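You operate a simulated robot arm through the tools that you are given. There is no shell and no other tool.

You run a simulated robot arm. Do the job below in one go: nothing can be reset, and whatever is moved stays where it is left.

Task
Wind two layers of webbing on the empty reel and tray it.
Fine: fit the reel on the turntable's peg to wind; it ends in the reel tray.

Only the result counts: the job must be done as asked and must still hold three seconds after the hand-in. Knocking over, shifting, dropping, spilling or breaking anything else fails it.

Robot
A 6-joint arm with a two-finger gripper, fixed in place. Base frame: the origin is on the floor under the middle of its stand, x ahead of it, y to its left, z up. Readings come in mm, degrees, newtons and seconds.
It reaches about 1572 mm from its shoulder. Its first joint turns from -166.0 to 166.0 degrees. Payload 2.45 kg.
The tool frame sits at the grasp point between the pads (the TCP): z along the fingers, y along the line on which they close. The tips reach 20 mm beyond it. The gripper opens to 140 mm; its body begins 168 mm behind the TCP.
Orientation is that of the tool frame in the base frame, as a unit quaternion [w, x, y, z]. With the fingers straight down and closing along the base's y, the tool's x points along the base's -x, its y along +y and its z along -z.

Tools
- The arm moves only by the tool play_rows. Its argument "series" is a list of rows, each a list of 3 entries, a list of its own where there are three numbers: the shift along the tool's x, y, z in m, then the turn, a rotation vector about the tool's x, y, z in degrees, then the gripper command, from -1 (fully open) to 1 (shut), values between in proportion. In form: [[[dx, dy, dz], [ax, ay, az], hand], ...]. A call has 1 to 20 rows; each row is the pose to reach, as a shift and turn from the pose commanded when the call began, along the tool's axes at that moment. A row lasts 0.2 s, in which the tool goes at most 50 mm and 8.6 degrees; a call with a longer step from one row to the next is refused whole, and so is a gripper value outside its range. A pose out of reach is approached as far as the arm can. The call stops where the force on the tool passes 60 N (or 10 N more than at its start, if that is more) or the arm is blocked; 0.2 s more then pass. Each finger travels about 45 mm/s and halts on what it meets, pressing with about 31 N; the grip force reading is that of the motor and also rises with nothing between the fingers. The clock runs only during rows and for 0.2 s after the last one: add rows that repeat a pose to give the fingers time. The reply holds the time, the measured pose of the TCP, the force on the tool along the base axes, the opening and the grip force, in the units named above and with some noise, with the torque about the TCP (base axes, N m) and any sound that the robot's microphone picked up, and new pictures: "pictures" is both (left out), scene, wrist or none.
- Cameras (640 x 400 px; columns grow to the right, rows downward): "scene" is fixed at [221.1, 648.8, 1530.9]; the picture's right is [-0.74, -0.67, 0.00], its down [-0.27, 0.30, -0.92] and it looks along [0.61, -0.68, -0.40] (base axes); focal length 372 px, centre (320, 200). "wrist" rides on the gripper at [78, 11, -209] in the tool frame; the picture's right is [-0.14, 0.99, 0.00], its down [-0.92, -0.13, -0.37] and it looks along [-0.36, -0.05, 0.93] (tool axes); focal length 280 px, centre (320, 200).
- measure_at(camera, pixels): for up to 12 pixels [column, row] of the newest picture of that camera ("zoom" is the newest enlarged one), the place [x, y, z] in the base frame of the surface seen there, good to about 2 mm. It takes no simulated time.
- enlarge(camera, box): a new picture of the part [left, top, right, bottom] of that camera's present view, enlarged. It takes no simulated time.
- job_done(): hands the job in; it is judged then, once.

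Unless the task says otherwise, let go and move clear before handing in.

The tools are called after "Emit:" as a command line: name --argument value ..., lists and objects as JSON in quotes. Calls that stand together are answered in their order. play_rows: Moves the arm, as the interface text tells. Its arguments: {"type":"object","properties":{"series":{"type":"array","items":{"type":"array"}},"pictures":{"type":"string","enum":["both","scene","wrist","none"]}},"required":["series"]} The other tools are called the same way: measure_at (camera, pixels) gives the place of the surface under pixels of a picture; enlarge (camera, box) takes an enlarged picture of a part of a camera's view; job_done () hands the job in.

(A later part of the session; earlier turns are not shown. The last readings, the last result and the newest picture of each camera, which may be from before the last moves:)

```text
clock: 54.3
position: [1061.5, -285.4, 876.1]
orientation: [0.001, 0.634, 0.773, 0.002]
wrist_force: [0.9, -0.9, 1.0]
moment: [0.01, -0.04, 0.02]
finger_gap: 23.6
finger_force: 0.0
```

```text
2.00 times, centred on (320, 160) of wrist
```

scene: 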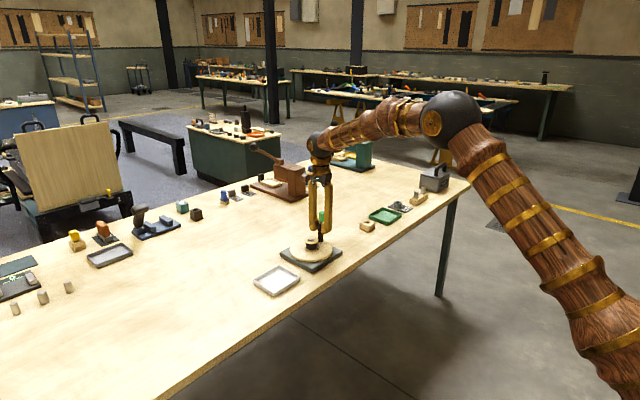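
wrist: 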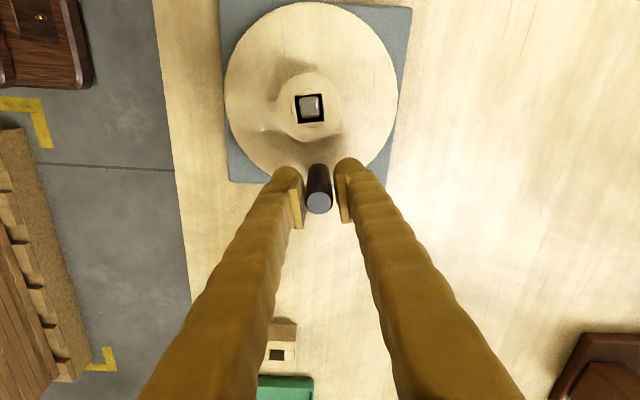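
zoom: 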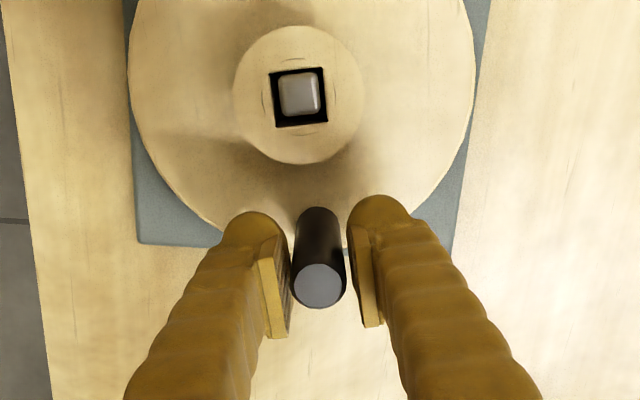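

The post is centred in the cage at wrist (319,202), with the tool aligned at 101°. I'll turn 90° counter-clockwise.

Emit:
play_rows --series '[[[0.00036, 0.00693, 0], [0, 0, -6], 0.657], [[0.00145, 0.01378, 0], [0, 0, -12], 0.657], [[0.00325, 0.02049, 0], [0, 0, -18], 0.657], [[0.00573, 0.02697, 0], [0, 0, -24], 0.657], [[0.00888, 0.03315, 0], [0, 0, -30], 0.657], [[0.01266, 0.03897, 0], [0, 0, -36], 0.657], [[0.01703, 0.04436, 0], [0, 0, -42], 0.657], [[0.02194, 0.04927, 0], [0, 0, -48], 0.657], [[0.02733, 0.05364, 0], [0, 0, -54], 0.657], [[0.03315, 0.05742, 0], [0, 0, -60], 0.657], [[0.03933, 0.06057, 0], [0, 0, -66], 0.657], [[0.04581, 0.06306, 0], [0, 0, -72], 0.657], [[0.05252, 0.06485, 0], [0, 0, -78], 0.657], [[0.05937, 0.06594, 0], [0, 0, -84], 0.657], [[0.0663, 0.0663, 0], [0, 0, -90], 0.657], [[0.0663, 0.0663, 0], [0, 0, -90], 0.657]]'

Emit:
enlarge --camera "wrist" --box '[230, 60, 410, 260]'

```text
clock: 57.7
position: [1113.8, -206.6, 876.2]
orientation: [0.003, -0.099, 0.995, 0.0]
wrist_force: [-0.7, -0.8, -0.1]
moment: [-0.01, 0.0, 0.02]
finger_gap: 24.0
finger_force: 0.0
```

scene: 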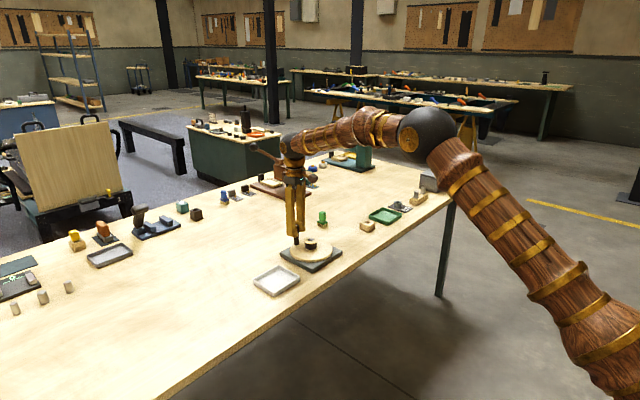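
wrist: 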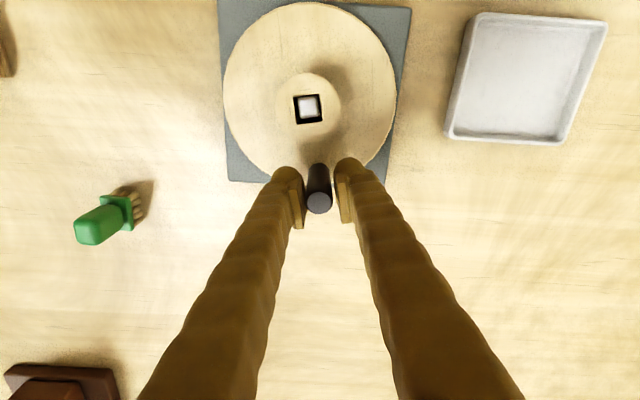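

```text
2.00 times, centred on (320, 160) of wrist
```

zoom: 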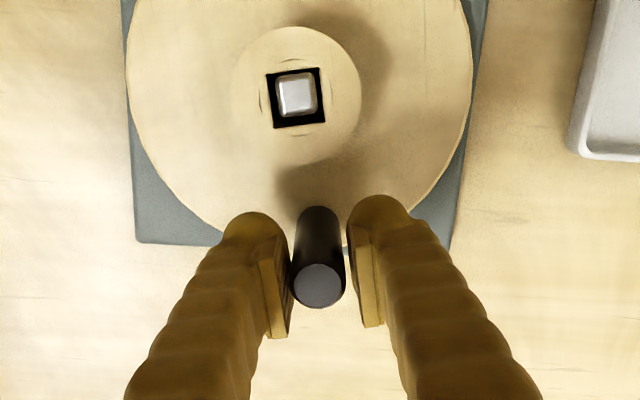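

The post is still centred at wrist (319,202) with no force, and the crank is at about 461°. I'll continue another 90°.

Emit:
play_rows --series '[[[0.00036, 0.00693, 0], [0, 0, -6], 0.657], [[0.00145, 0.01378, 0], [0, 0, -12], 0.657], [[0.00325, 0.02049, 0], [0, 0, -18], 0.657], [[0.00573, 0.02697, 0], [0, 0, -24], 0.657], [[0.00888, 0.03315, 0], [0, 0, -30], 0.657], [[0.01266, 0.03897, 0], [0, 0, -36], 0.657], [[0.01703, 0.04436, 0], [0, 0, -42], 0.657], [[0.02194, 0.04927, 0], [0, 0, -48], 0.657], [[0.02733, 0.05364, 0], [0, 0, -54], 0.657], [[0.03315, 0.05742, 0], [0, 0, -60], 0.657], [[0.03933, 0.06057, 0], [0, 0, -66], 0.657], [[0.04581, 0.06306, 0], [0, 0, -72], 0.657], [[0.05252, 0.06485, 0], [0, 0, -78], 0.657], [[0.05937, 0.06594, 0], [0, 0, -84], 0.657], [[0.0663, 0.0663, 0], [0, 0, -90], 0.657], [[0.0663, 0.0663, 0], [0, 0, -90], 0.657]]'

Emit:
enlarge --camera "wrist" --box '[230, 60, 410, 260]'

```text
clock: 61.1
position: [1034.9, -154.8, 875.9]
orientation: [-0.003, 0.774, -0.633, 0.001]
wrist_force: [-0.4, 0.3, -0.2]
moment: [0.02, -0.01, -0.02]
finger_gap: 24.0
finger_force: 0.0
```

scene: 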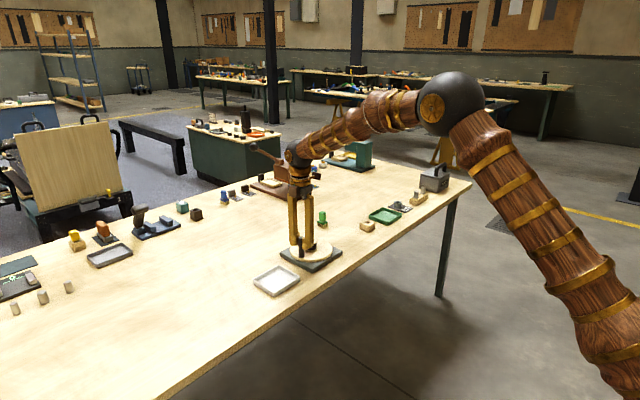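
wrist: 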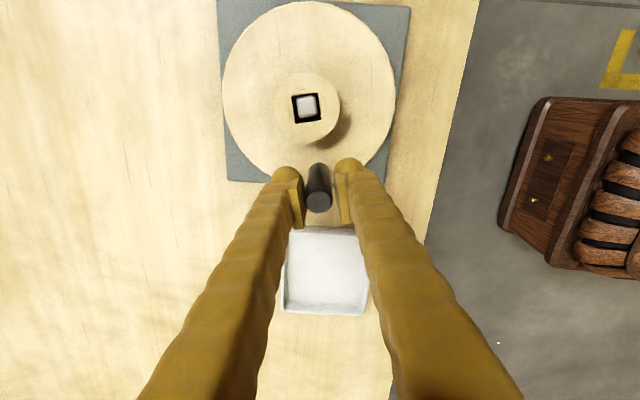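

```text
2.00 times, centred on (320, 160) of wrist
```

zoom: 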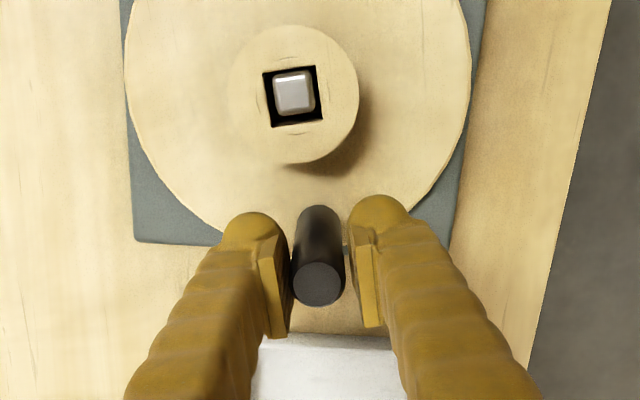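

The crank is at about 551°, with the post centred. I'll regrip the same way, rotating the tool back 180° above the post.

Emit:
play_rows --series '[[[0, 0, 0], [0, 0, 0], 0.45], [[0, 0, 0], [0, 0, 0], 0.3], [[0, 0, -0.02], [0, 0, 0], 0.3], [[0, 0, -0.045], [0, 0, 0], 0.3], [[0, 0, -0.045], [0, 0, 8.5], 0.3], [[0, 0, -0.045], [0, 0, 17], 0.3], [[0, 0, -0.045], [0, 0, 25.5], 0.3], [[0, 0, -0.045], [0, 0, 34], 0.3], [[0, 0, -0.045], [0, 0, 42.5], 0.3], [[0, 0, -0.045], [0, 0, 51], 0.3], [[0, 0, -0.045], [0, 0, 59.5], 0.3], [[0, 0, -0.045], [0, 0, 68], 0.3], [[0, 0, -0.045], [0, 0, 76.5], 0.3], [[0, 0, -0.045], [0, 0, 85], 0.3], [[0, 0, -0.045], [0, 0, 93.5], 0.3], [[0, 0, -0.045], [0, 0, 102], 0.3], [[0, 0, -0.045], [0, 0, 110.5], 0.3], [[0, 0, -0.045], [0, 0, 119], 0.3], [[0, 0, -0.045], [0, 0, 127.5], 0.3], [[0, 0, -0.045], [0, 0, 127.5], 0.3]]' --pictures "wrist"

```text
clock: 65.3
position: [1034.1, -155.6, 920.6]
orientation: [0.002, 0.226, 0.974, 0.001]
wrist_force: [0.4, -0.6, 0.5]
moment: [-0.01, 0.01, 0.02]
finger_gap: 49.3
finger_force: 0.0
```

wrist: 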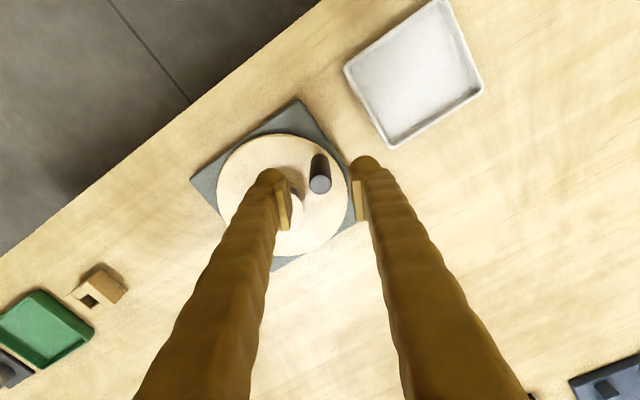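

The post is between the fingers at wrist (319,181), still at the raised height. I'll finish the rotation, descend and set the cage again.

Emit:
play_rows --series '[[[0, 0, 0], [0, 0, 7.5], 0.3], [[0, 0, 0], [0, 0, 15], 0.3], [[0, 0, 0], [0, 0, 22.5], 0.3], [[0, 0, 0], [0, 0, 30], 0.3], [[0, 0, 0], [0, 0, 37.5], 0.3], [[0, 0, 0], [0, 0, 45], 0.3], [[0, 0, 0], [0, 0, 52.5], 0.3], [[0, 0, 0], [0, 0, 52.5], 0.3], [[0, 0, 0.02], [0, 0, 52.5], 0.3], [[0, 0, 0.036], [0, 0, 52.5], 0.3], [[0, 0, 0.045], [0, 0, 52.5], 0.3], [[0, 0, 0.045], [0, 0, 52.5], 0.5], [[0, 0, 0.045], [0, 0, 52.5], 0.657], [[0, 0, 0.045], [0, 0, 52.5], 0.657]]'

Emit:
enlarge --camera "wrist" --box '[270, 150, 380, 280]'

```text
clock: 68.3
position: [1035.7, -154.2, 875.7]
orientation: [0.001, 0.634, 0.774, 0.002]
wrist_force: [0.1, 0.2, 0.3]
moment: [0.0, 0.01, -0.01]
finger_gap: 24.3
finger_force: 0.1
```

scene: 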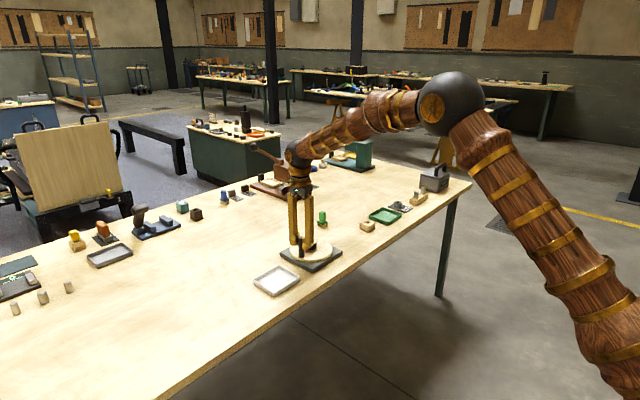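
wrist: 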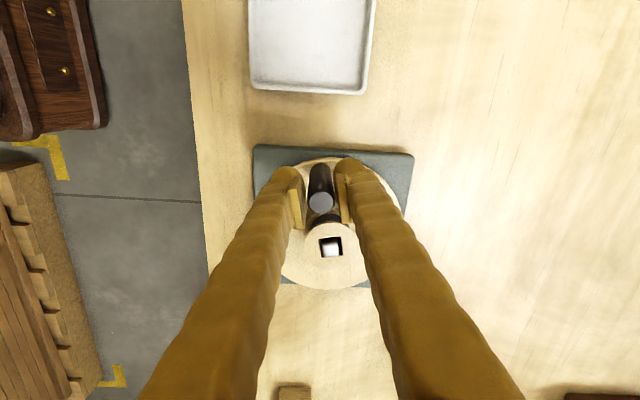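

```text
3.08 times, centred on (325, 215) of wrist
```

zoom: 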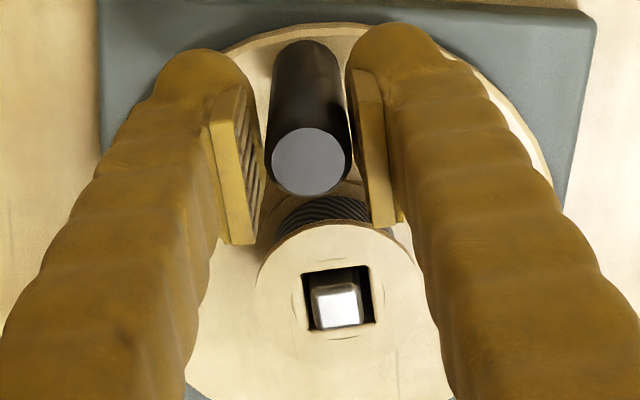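

The post is centred in the cage at wrist (320,202), with the tool at 101°. I'll turn another 90° counter-clockwise to about 641°.

Emit:
play_rows --series '[[[-0.00036, -0.00693, 0], [0, 0, -6], 0.657], [[-0.00145, -0.01378, 0], [0, 0, -12], 0.657], [[-0.00325, -0.02049, 0], [0, 0, -18], 0.657], [[-0.00573, -0.02697, 0], [0, 0, -24], 0.657], [[-0.00888, -0.03315, 0], [0, 0, -30], 0.657], [[-0.01266, -0.03897, 0], [0, 0, -36], 0.657], [[-0.01703, -0.04436, 0], [0, 0, -42], 0.657], [[-0.02194, -0.04927, 0], [0, 0, -48], 0.657], [[-0.02733, -0.05364, 0], [0, 0, -54], 0.657], [[-0.03315, -0.05742, 0], [0, 0, -60], 0.657], [[-0.03933, -0.06057, 0], [0, 0, -66], 0.657], [[-0.04581, -0.06306, 0], [0, 0, -72], 0.657], [[-0.05252, -0.06485, 0], [0, 0, -78], 0.657], [[-0.05937, -0.06594, 0], [0, 0, -84], 0.657], [[-0.0663, -0.0663, 0], [0, 0, -90], 0.657], [[-0.0663, -0.0663, 0], [0, 0, -90], 0.657]]'

Emit:
enlarge --camera "wrist" --box '[270, 150, 380, 280]'

Emit:
enlarge --camera "scene" --box '[285, 215, 345, 275]'

```text
clock: 71.7
position: [983.3, -233.0, 875.0]
orientation: [0.002, -0.101, 0.995, 0.001]
wrist_force: [0.7, 0.2, 0.0]
moment: [0.02, -0.04, 0.01]
finger_gap: 24.0
finger_force: 0.3
```

scene: 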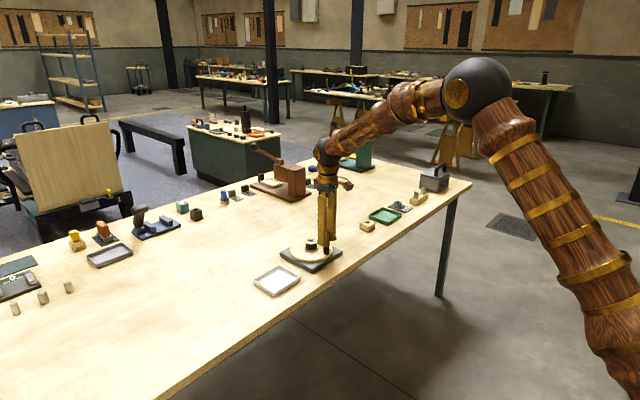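
wrist: 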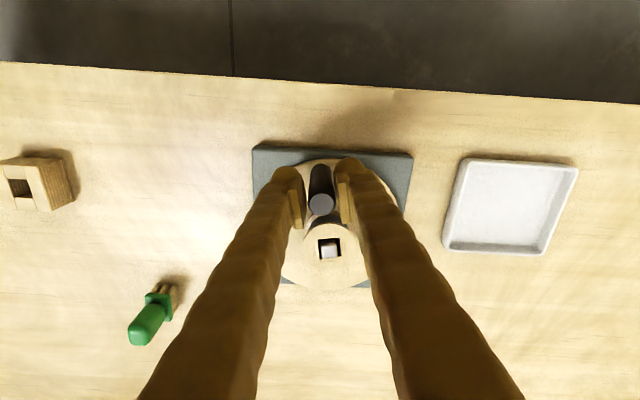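

```text
3.08 times, centred on (325, 215) of wrist
```

zoom: 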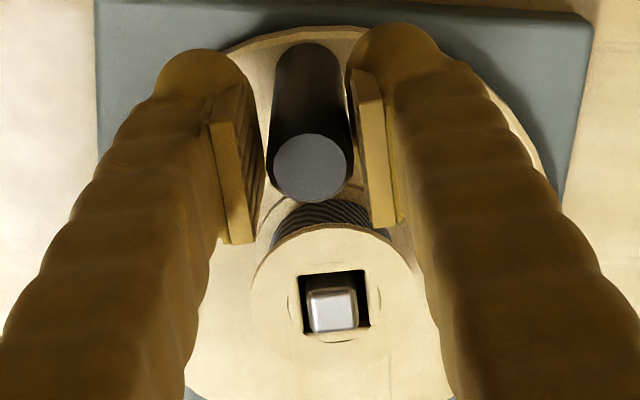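

```text
6.67 times, centred on (315, 245) of scene
```

zoom: 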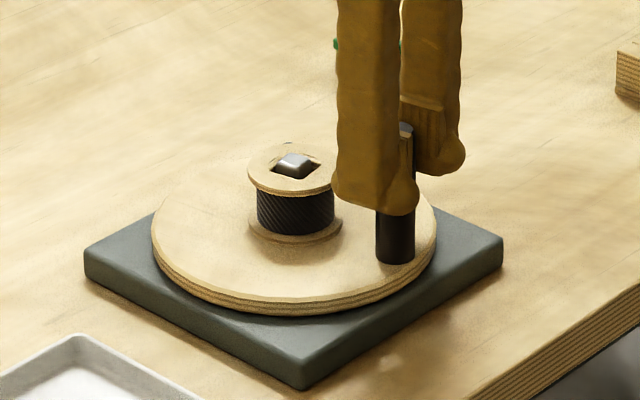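

The crank is at about 641°. I'll turn another 84° to just past two full turns and check for the second layer.

Emit:
play_rows --series '[[[-0.00036, -0.00693, 0], [0, 0, -6], 0.657], [[-0.00145, -0.01378, 0], [0, 0, -12], 0.657], [[-0.00325, -0.02049, 0], [0, 0, -18], 0.657], [[-0.00573, -0.02697, 0], [0, 0, -24], 0.657], [[-0.00888, -0.03315, 0], [0, 0, -30], 0.657], [[-0.01266, -0.03897, 0], [0, 0, -36], 0.657], [[-0.01703, -0.04436, 0], [0, 0, -42], 0.657], [[-0.02194, -0.04927, 0], [0, 0, -48], 0.657], [[-0.02733, -0.05364, 0], [0, 0, -54], 0.657], [[-0.03315, -0.05742, 0], [0, 0, -60], 0.657], [[-0.03933, -0.06057, 0], [0, 0, -66], 0.657], [[-0.04581, -0.06306, 0], [0, 0, -72], 0.657], [[-0.05252, -0.06485, 0], [0, 0, -78], 0.657], [[-0.05937, -0.06594, 0], [0, 0, -84], 0.657], [[-0.05937, -0.06594, 0], [0, 0, -84], 0.657]]'

Emit:
enlarge --camera "wrist" --box '[270, 150, 380, 280]'

Emit:
enlarge --camera "scene" --box '[285, 215, 345, 275]'

```text
clock: 74.9
position: [1055.6, -286.0, 876.0]
orientation: [-0.002, 0.74, -0.672, 0.001]
wrist_force: [-0.1, -0.6, -0.1]
moment: [0.03, 0.0, 0.0]
finger_gap: 24.0
finger_force: 0.1
```

scene: 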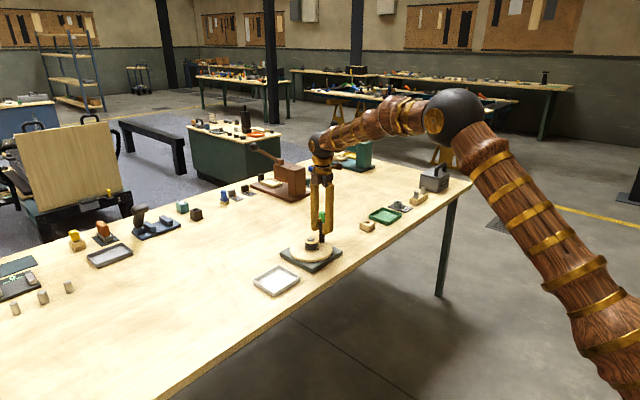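
wrist: 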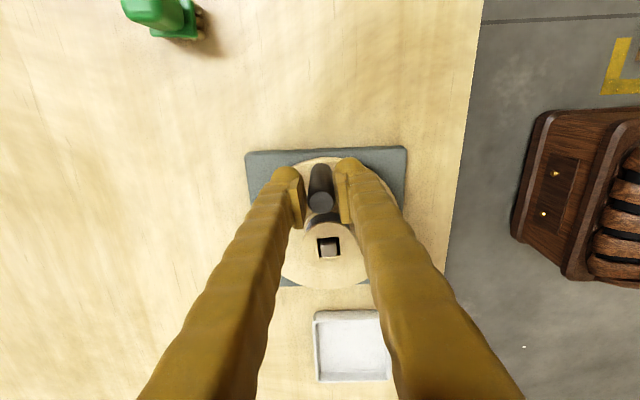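

```text
3.08 times, centred on (325, 215) of wrist
```

zoom: 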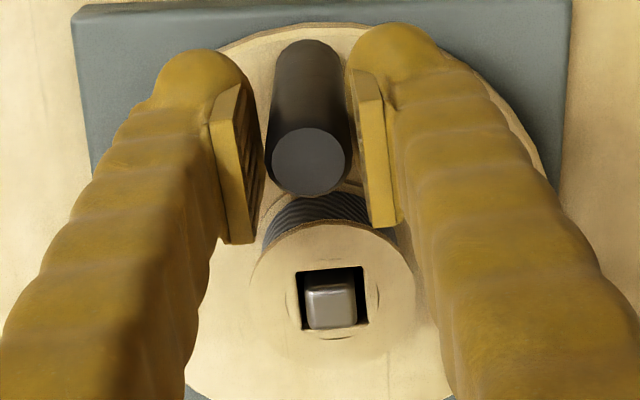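

```text
6.67 times, centred on (315, 245) of scene
```

zoom: 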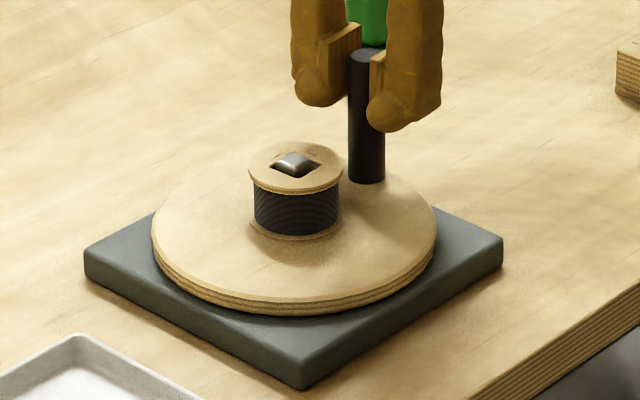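

The webbing is visibly thicker, 86 px wide in the zoom versus 77 px before, so the second layer is on at about 724°. I'll go 8° further for margin, then open and rise clear of the crank.

Emit:
play_rows --series '[[[-0.00016, -0.00463, 0], [0, 0, -4], 0.657], [[-0.00065, -0.00923, 0], [0, 0, -8], 0.657], [[-0.00065, -0.00923, 0], [0, 0, -8], 0.657], [[-0.00065, -0.00923, 0], [0, 0, -8], 0.5], [[-0.00065, -0.00923, 0], [0, 0, -8], 0.3], [[-0.00065, -0.00923, 0], [0, 0, -8], 0.3], [[-0.00065, -0.00923, -0.02], [0, 0, -8], 0.3], [[-0.00065, -0.00923, -0.045], [0, 0, -8], 0.3], [[-0.00065, -0.00923, -0.07], [0, 0, -8], 0.2], [[-0.00065, -0.00923, -0.085], [0, 0, -8], 0.1], [[-0.00065, -0.00923, -0.085], [0, 0, -8], 0]]'

Emit:
enlarge --camera "scene" --box '[285, 215, 345, 275]'

```text
clock: 77.3
position: [1063.5, -284.4, 959.6]
orientation: [-0.002, 0.785, -0.62, 0.001]
wrist_force: [0.0, -0.5, 0.0]
moment: [0.03, 0.0, -0.02]
finger_gap: 70.0
finger_force: 0.1
```

scene: 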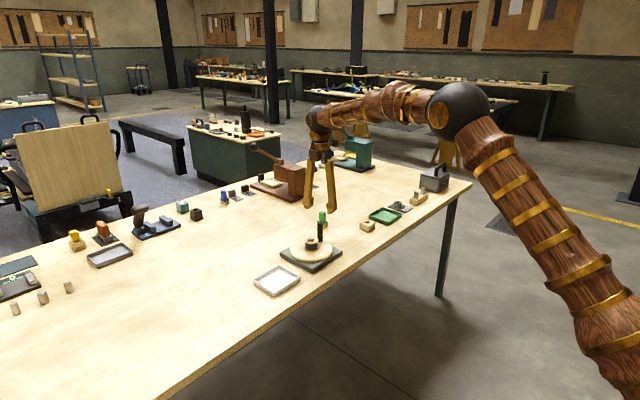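
wrist: 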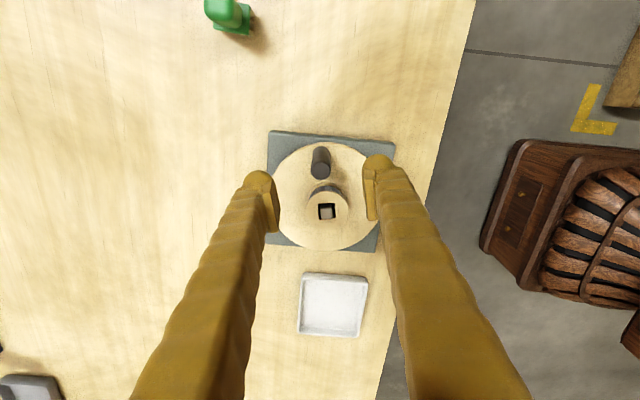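

```text
6.67 times, centred on (315, 245) of scene
```

zoom: 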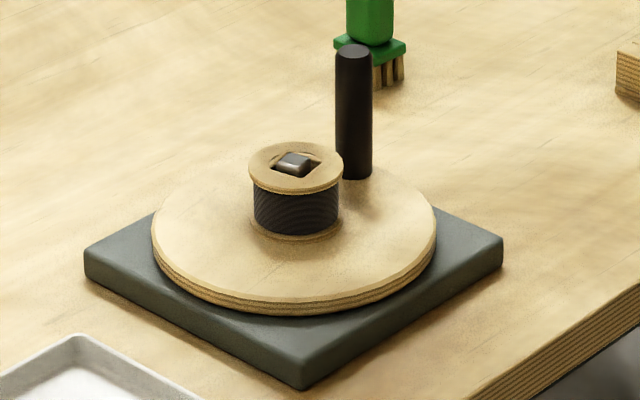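

Two layers of webbing are on the reel, and the crank stayed put at about (1063,-285). I'll move above the reel, keeping the tool aligned with it, and check the centring.

Emit:
play_rows --series '[[[-0.02, -0.0004, 0], [0, 0, 0], 0], [[-0.045, -0.0009, 0], [0, 0, 0], 0], [[-0.0666, -0.0013, 0], [0, 0, 0], 0], [[-0.0666, -0.0013, 0.02], [0, 0, 0], 0], [[-0.0666, -0.0013, 0.04], [0, 0, 0], 0], [[-0.0666, -0.0013, 0.06], [0, 0, 0], 0], [[-0.0666, -0.0013, 0.06], [0, 0, 0], 0]]'

Emit:
enlarge --camera "wrist" --box '[260, 130, 390, 260]'

```text
clock: 78.9
position: [1048.8, -219.0, 900.2]
orientation: [-0.002, 0.785, -0.62, 0.002]
wrist_force: [-0.5, -0.1, -0.4]
moment: [-0.01, 0.05, -0.01]
finger_gap: 70.1
finger_force: 0.0
```

scene: 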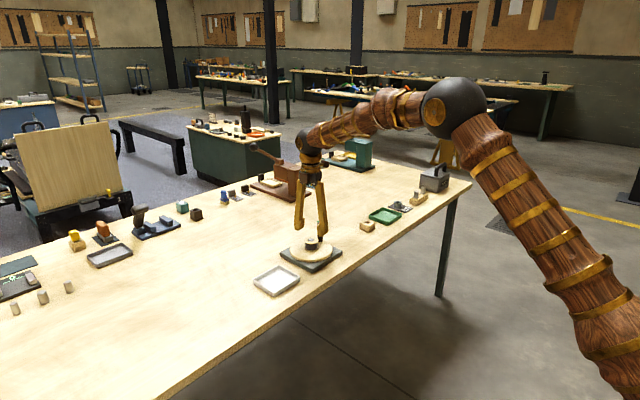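
wrist: 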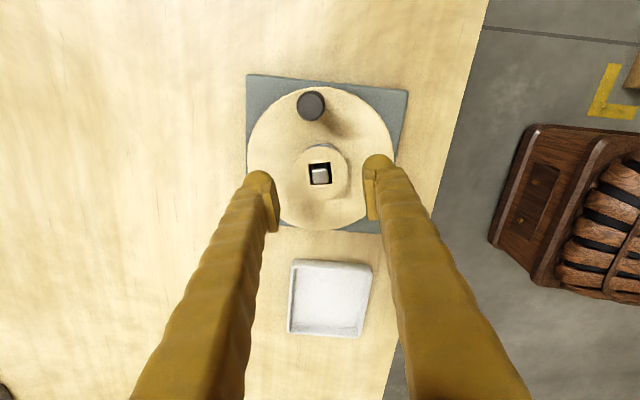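

```text
3.08 times, centred on (325, 195) of wrist
```

zoom: 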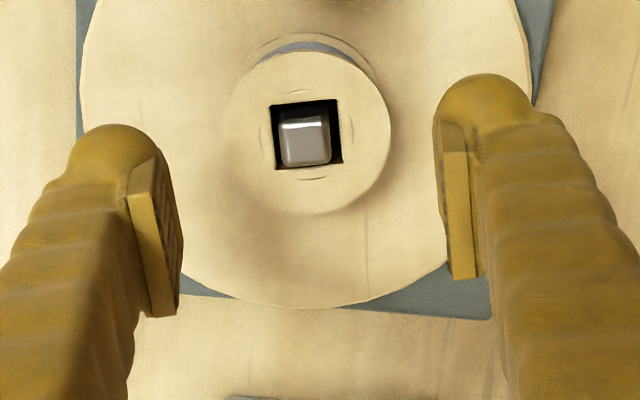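

The reel is centred within about 2 mm in the wrist view, with its hole square to the tool. I'll shift 1.5 mm, descend around it to z≈836, and close.

Emit:
play_rows --series '[[[0.0015, 0, 0.02], [0, 0, 0], 0], [[0.0015, 0, 0.04], [0, 0, 0], 0], [[0.0015, 0, 0.055], [0, 0, 0], 0], [[0.0015, 0, 0.064], [0, 0, 0], 0], [[0.0015, 0, 0.064], [0, 0, 0], 0]]'

Emit:
enlarge --camera "scene" --box '[275, 200, 355, 275]'

```text
clock: 80.1
position: [1049.9, -220.3, 836.6]
orientation: [-0.002, 0.785, -0.62, 0.001]
wrist_force: [-1.1, -0.6, 0.1]
moment: [0.0, -0.02, 0.0]
finger_gap: 70.0
finger_force: 0.0
```

scene: 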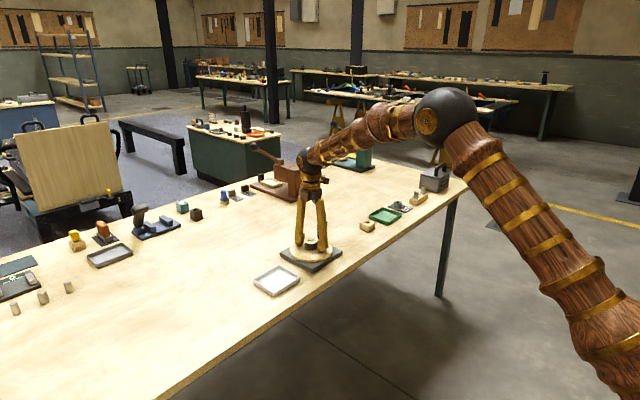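
wrist: 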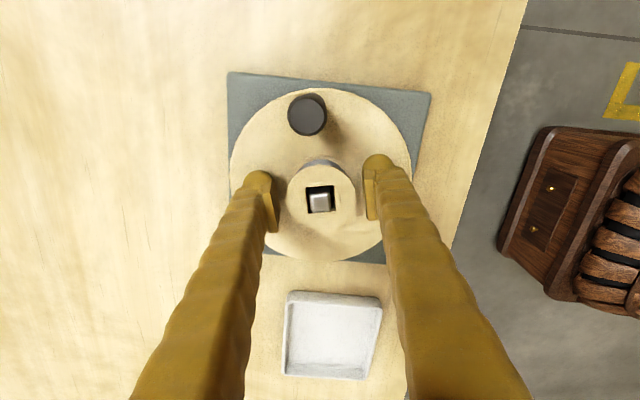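

```text
5.33 times, centred on (315, 238) of scene
```

zoom: 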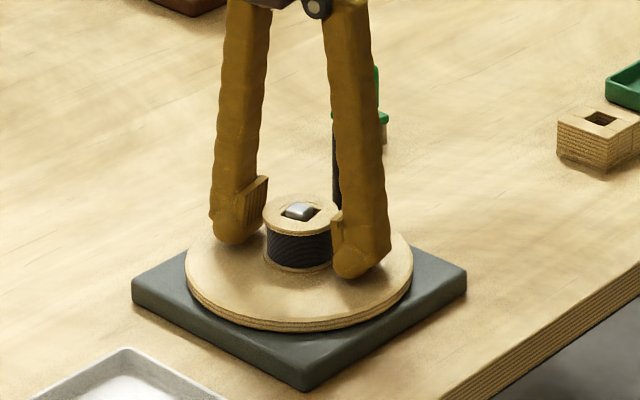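

The reel is between the pads at wrist (321,200) and nothing is touching. I'll close and check the gap.

Emit:
play_rows --series '[[[0, 0, 0], [0, 0, 0], 0.2], [[0, 0, 0], [0, 0, 0], 0.4], [[0, 0, 0], [0, 0, 0], 0.6], [[0, 0, 0], [0, 0, 0], 0.6], [[0, 0, 0], [0, 0, 0], 0.6]]' --pictures "wrist"

Emit:
enlarge --camera "scene" --box '[275, 200, 355, 275]'

```text
clock: 81.3
position: [1050.7, -220.1, 837.4]
orientation: [-0.003, 0.785, -0.62, 0.002]
wrist_force: [-0.1, 0.6, -0.3]
moment: [0.02, -0.02, 0.01]
finger_gap: 37.5
finger_force: 32.0
```

wrist: 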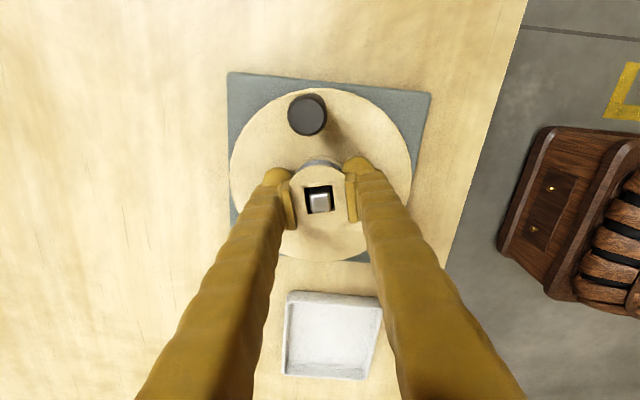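

```text
5.33 times, centred on (315, 238) of scene
```

zoom: 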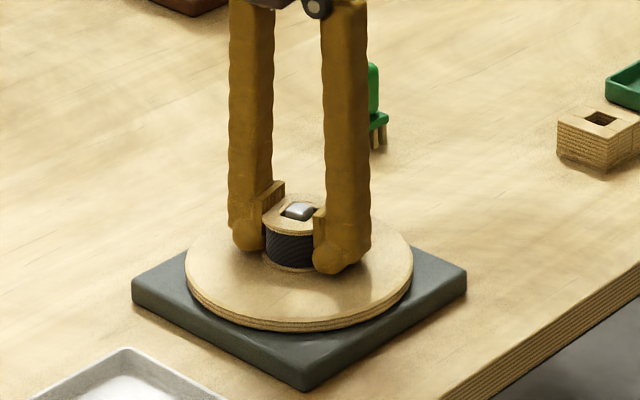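

The reel is gripped at a 37.5 mm gap with 32 N. I'll lift it straight up off the peg.

Emit:
play_rows --series '[[[0, 0, -0.004], [0, 0, 0], 0.6], [[0, 0, -0.01], [0, 0, 0], 0.6], [[0, 0, -0.02], [0, 0, 0], 0.6], [[0, 0, -0.032], [0, 0, 0], 0.6], [[0, 0, -0.046], [0, 0, 0], 0.6], [[0, 0, -0.065], [0, 0, 0], 0.6], [[0, 0, -0.09], [0, 0, 0], 0.6], [[0, 0, -0.11], [0, 0, 0], 0.6], [[0, 0, -0.11], [0, 0, 0], 0.6]]'

Emit:
enlarge --camera "scene" --box '[245, 180, 365, 300]'

Emit:
measure_at --camera "scene" --pixels '[[253, 279], [255, 281], [277, 266], [279, 268], [300, 279], [298, 280], [277, 296], [277, 293], [277, 282], [270, 280], [285, 282]]'

```text
clock: 83.3
position: [1049.0, -220.3, 946.5]
orientation: [-0.002, 0.785, -0.62, 0.001]
wrist_force: [-0.1, 0.4, 0.1]
moment: [0.0, 0.02, 0.0]
finger_gap: 37.3
finger_force: 30.9
```

scene: 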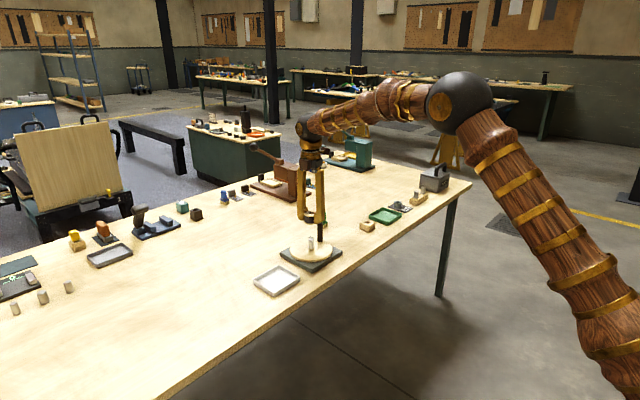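
wrist: 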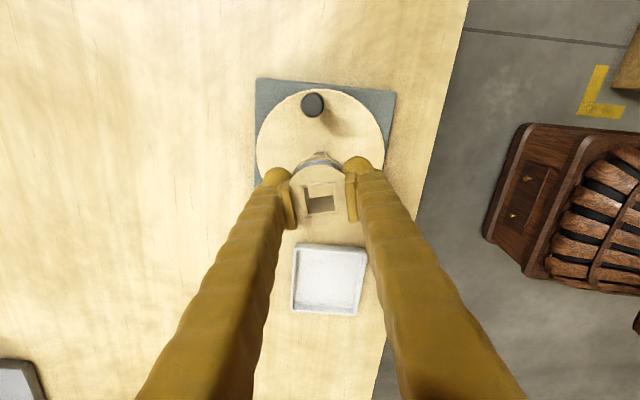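

```text
3.33 times, centred on (305, 240) of scene
```

zoom: 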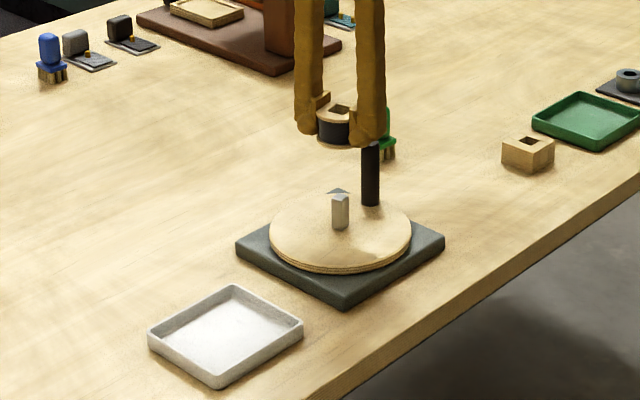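

```text
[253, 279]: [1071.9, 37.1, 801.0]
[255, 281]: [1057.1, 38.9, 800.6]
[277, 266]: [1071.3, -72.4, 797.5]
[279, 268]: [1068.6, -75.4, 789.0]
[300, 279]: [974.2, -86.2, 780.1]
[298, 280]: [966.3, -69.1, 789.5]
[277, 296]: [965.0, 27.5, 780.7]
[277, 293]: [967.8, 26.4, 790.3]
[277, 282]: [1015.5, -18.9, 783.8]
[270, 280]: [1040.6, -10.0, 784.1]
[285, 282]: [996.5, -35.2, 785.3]
```

The reel came off the peg with its webbing, and the turntable stayed put. The white tray spans x 966–1071 and y -75–39, with its floor at z≈784. I'll carry the reel above the tray's centre, turning the tool so the fingers close along y, the tray's longer side.

Emit:
play_rows --series '[[[-0.0157, -0.0013, 0], [0, 0, 7.95], 0.6], [[-0.0314, -0.0026, 0], [0, 0, 15.9], 0.6], [[-0.047, -0.0039, 0], [0, 0, 23.86], 0.6], [[-0.0627, -0.0051, 0], [0, 0, 31.8], 0.6], [[-0.0784, -0.0064, 0], [0, 0, 39.77], 0.6], [[-0.0941, -0.0077, 0], [0, 0, 47.7], 0.6], [[-0.1097, -0.009, 0], [0, 0, 55.7], 0.6], [[-0.1254, -0.0103, 0], [0, 0, 63.6], 0.6], [[-0.1411, -0.0116, 0], [0, 0, 71.6], 0.6], [[-0.1568, -0.0128, 0], [0, 0, 79.5], 0.6], [[-0.1724, -0.0141, 0], [0, 0, 87.5], 0.6], [[-0.1881, -0.0154, 0], [0, 0, 95.4], 0.6], [[-0.2038, -0.0167, 0], [0, 0, 103.4], 0.6], [[-0.2038, -0.0167, 0], [0, 0, 103.4], 0.6], [[-0.2038, -0.0167, 0], [0, 0, 103.4], 0.6]]'

Emit:
enlarge --camera "scene" --box '[225, 190, 345, 310]'

```text
clock: 86.5
position: [1017.7, -19.0, 947.1]
orientation: [0.002, 0.0, 1.0, 0.001]
wrist_force: [0.1, 0.5, -0.8]
moment: [-0.02, -0.01, -0.02]
finger_gap: 37.1
finger_force: 31.3
```

scene: 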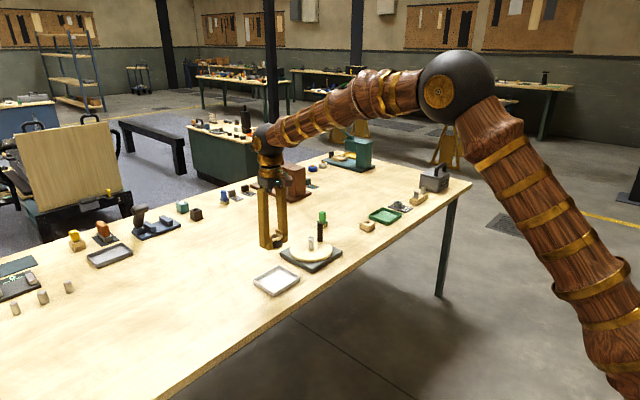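
wrist: 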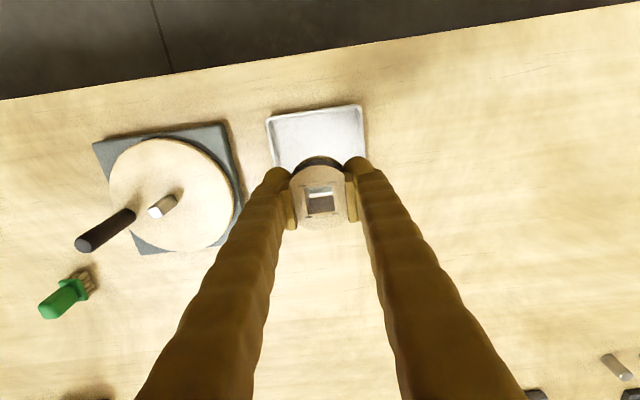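

```text
3.33 times, centred on (285, 250) of scene
```

zoom: 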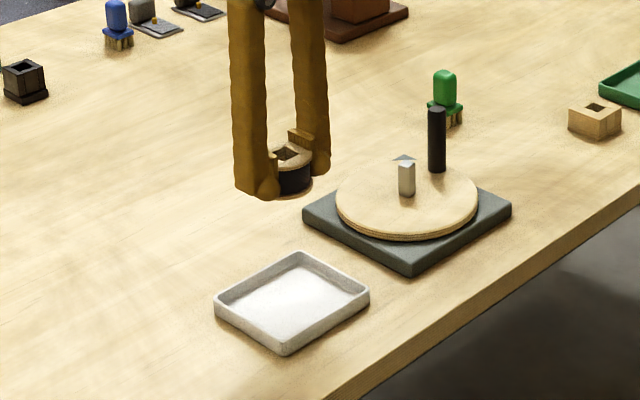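

The reel is above the tray, at TCP (1018,-19). I'll measure the tray's rim from the wrist view to confirm its centre and inner size.

Emit:
measure_at --camera "wrist" --pixels '[[267, 121], [361, 106], [270, 140], [364, 130], [271, 150], [365, 150], [315, 113], [315, 117], [310, 140], [276, 122], [354, 111]]'

Emit:
measure_at --camera "zoom" --pixels '[[216, 296], [222, 298], [297, 254], [297, 262], [367, 294], [360, 294], [288, 346], [288, 338], [290, 290]]'

```text
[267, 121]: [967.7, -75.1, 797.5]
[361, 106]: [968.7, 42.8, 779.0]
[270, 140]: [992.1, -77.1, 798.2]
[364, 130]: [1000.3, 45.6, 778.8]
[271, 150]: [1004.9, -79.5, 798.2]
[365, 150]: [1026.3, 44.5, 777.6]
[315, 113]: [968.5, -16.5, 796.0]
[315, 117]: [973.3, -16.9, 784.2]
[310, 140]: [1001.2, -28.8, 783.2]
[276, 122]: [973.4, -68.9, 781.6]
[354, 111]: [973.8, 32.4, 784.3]
```

```text
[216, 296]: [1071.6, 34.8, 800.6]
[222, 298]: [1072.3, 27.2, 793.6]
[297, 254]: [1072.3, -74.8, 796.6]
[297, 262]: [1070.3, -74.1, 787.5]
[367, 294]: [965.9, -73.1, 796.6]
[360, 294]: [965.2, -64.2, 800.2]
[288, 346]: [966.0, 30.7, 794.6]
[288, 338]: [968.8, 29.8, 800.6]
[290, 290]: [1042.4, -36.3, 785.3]
```

The tray's centre is about (1019,-18) with inner half-sizes of about 48 × 54 mm, so the fingers fit when closing along y. I'll lower to just above the rim.

Emit:
play_rows --series '[[[-0.0005, 0, 0.03], [0, 0, 0], 0.6], [[-0.0005, 0, 0.06], [0, 0, 0], 0.6], [[-0.0005, 0, 0.09], [0, 0, 0], 0.6], [[-0.0005, 0, 0.11], [0, 0, 0], 0.6], [[-0.0005, 0, 0.117], [0, 0, 0], 0.6], [[-0.0005, 0, 0.117], [0, 0, 0], 0.6]]'

Emit:
enlarge --camera "scene" --box '[235, 220, 325, 310]'

Emit:
enlarge --camera "wrist" --box '[220, 90, 420, 270]'

```text
clock: 87.9
position: [1020.5, -18.2, 829.5]
orientation: [0.002, 0.0, 1.0, 0.001]
wrist_force: [-0.4, -0.1, -0.2]
moment: [0.03, 0.02, -0.02]
finger_gap: 37.4
finger_force: 31.2
```

scene: 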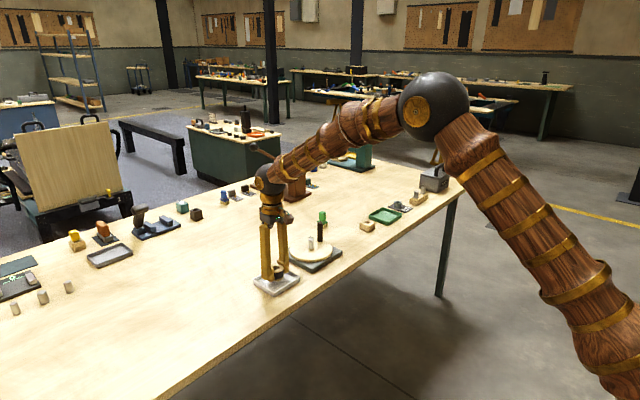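
wrist: 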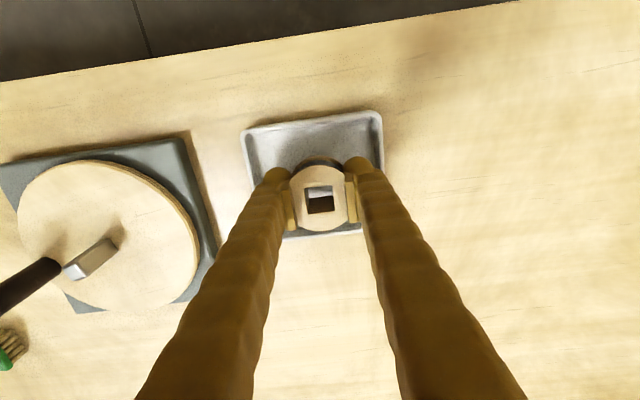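

```text
4.44 times, centred on (280, 265) of scene
```

zoom: 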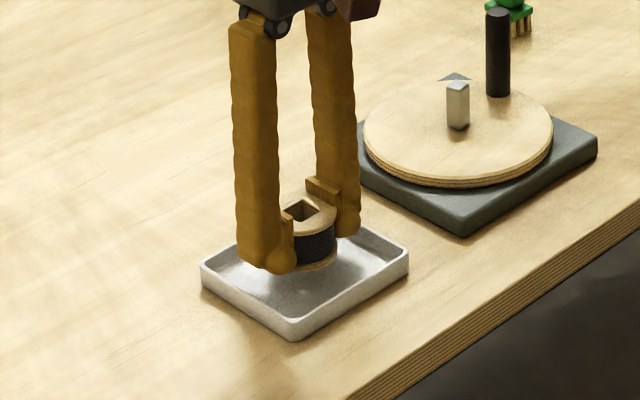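

```text
2.22 times, centred on (320, 180) of wrist
```

zoom: 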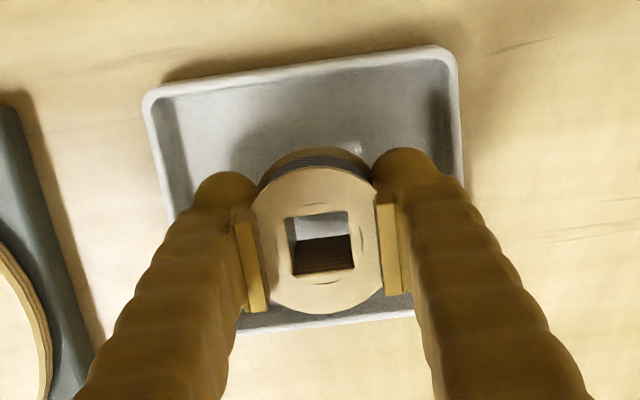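

The reel hangs over the tray with similar clearance on both sides of the fingers. I'll lower toward the floor and then feel for contact.

Emit:
play_rows --series '[[[0, 0, 0.006], [0, 0, 0], 0.6], [[0, 0, 0.012], [0, 0, 0], 0.6], [[0, 0, 0.018], [0, 0, 0], 0.6], [[0, 0, 0.0205], [0, 0, 0], 0.6], [[0, 0, 0.0205], [0, 0, 0], 0.6]]' --pictures "none"

Emit:
play_rows --series '[[[0, 0, 0.0007], [0, 0, 0], 0.6], [[0, 0, 0.0014], [0, 0, 0], 0.6], [[0, 0, 0.0014], [0, 0, 0], 0.6]]' --pictures "none"

```text
clock: 89.1
position: [1018.4, -18.4, 809.7]
orientation: [0.002, 0.0, 1.0, 0.0]
wrist_force: [0.8, -0.3, -0.6]
moment: [0.01, 0.01, 0.0]
finger_gap: 37.5
finger_force: 30.7
```

```text
clock: 89.9
position: [1020.2, -19.0, 808.7]
orientation: [0.002, 0.001, 1.0, 0.001]
wrist_force: [-1.3, 1.3, 9.5]
moment: [-0.04, 0.33, 0.01]
finger_gap: 37.3
finger_force: 31.1
```

The force reached +9.5 N in z, so the reel is on the tray floor. I'll ease off 0.6 mm and open to about 50 mm in stages, watching for contact with the tray walls.

Emit:
play_rows --series '[[[0, 0, -0.0006], [0, 0, 0], 0.6], [[0, 0, -0.0006], [0, 0, 0], 0.42], [[0, 0, -0.0006], [0, 0, 0], 0.36], [[0, 0, -0.0006], [0, 0, 0], 0.36]]'

Emit:
enlarge --camera "wrist" --box '[220, 90, 420, 270]'

Emit:
enlarge --camera "scene" --box '[235, 220, 325, 310]'

```text
clock: 90.9
position: [1021.3, -18.6, 808.2]
orientation: [0.003, 0.001, 1.0, 0.0]
wrist_force: [0.4, -0.3, -0.1]
moment: [0.02, 0.03, -0.04]
finger_gap: 44.7
finger_force: 0.1
```

scene: 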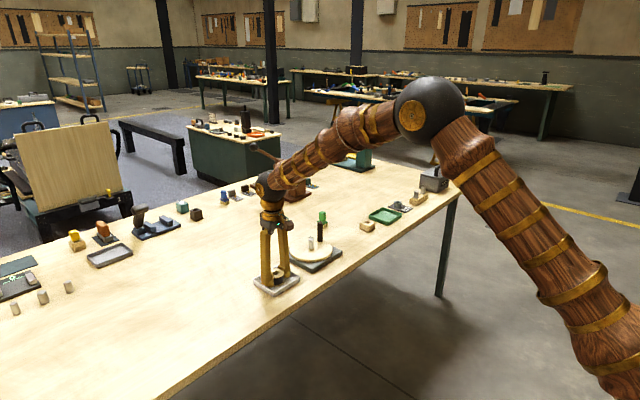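
wrist: 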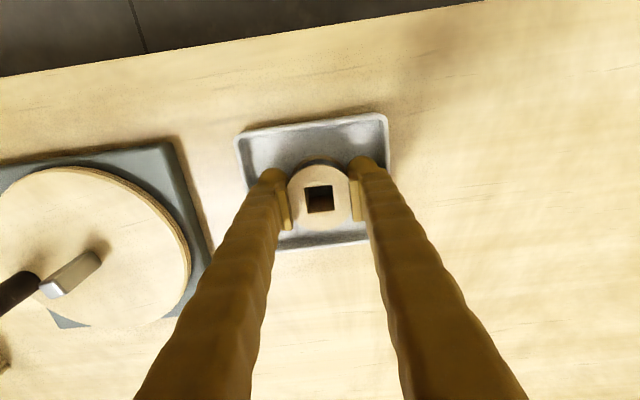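

```text
2.22 times, centred on (320, 180) of wrist
```

zoom: 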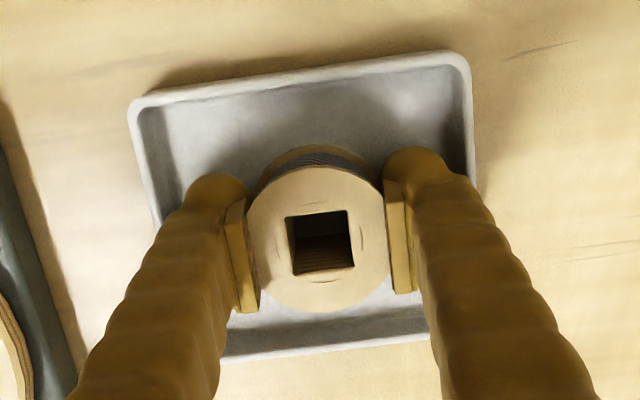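

```text
4.44 times, centred on (280, 265) of scene
```

zoom: 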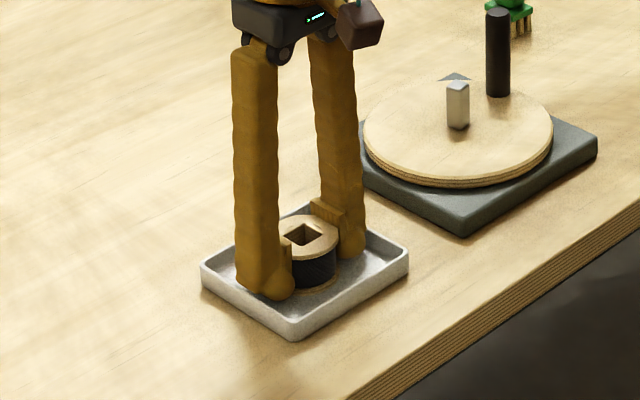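

The fingers are free of the reel at 44.7 mm, there is no force, and a few millimetres remain to the tray walls. I'll rise slowly and check that the reel stays down.

Emit:
play_rows --series '[[[0, 0, -0.002], [0, 0, 0], 0.34], [[0, 0, -0.005], [0, 0, 0], 0.34], [[0, 0, -0.009], [0, 0, 0], 0.34], [[0, 0, -0.014], [0, 0, 0], 0.34], [[0, 0, -0.014], [0, 0, 0], 0.34]]'

Emit:
enlarge --camera "wrist" --box '[220, 90, 420, 270]'

Emit:
enlarge --camera "scene" --box '[235, 220, 325, 310]'

```text
clock: 92.1
position: [1020.4, -18.9, 822.9]
orientation: [0.002, 0.0, 1.0, 0.001]
wrist_force: [-0.1, 0.1, 0.6]
moment: [0.02, -0.03, 0.02]
finger_gap: 46.0
finger_force: 0.0
```

scene: 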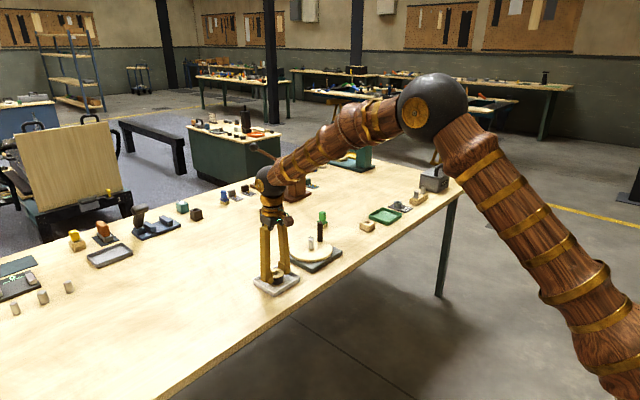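
wrist: 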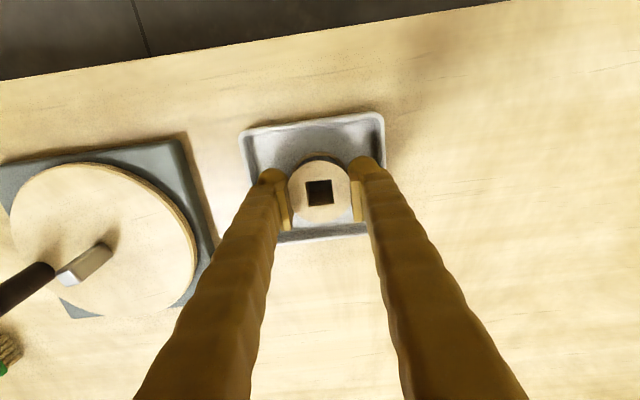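

```text
2.22 times, centred on (320, 180) of wrist
```

zoom: 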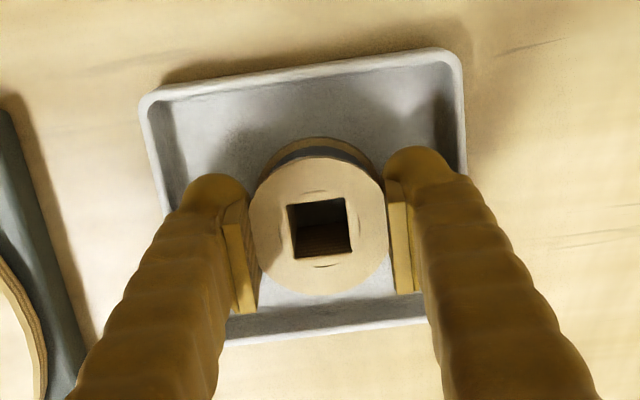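

```text
4.44 times, centred on (280, 265) of scene
```

zoom: 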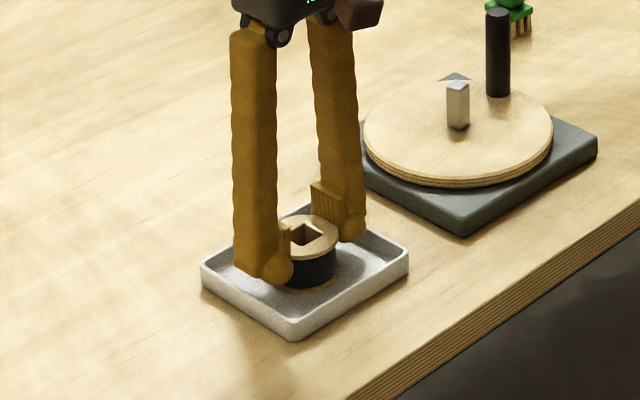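

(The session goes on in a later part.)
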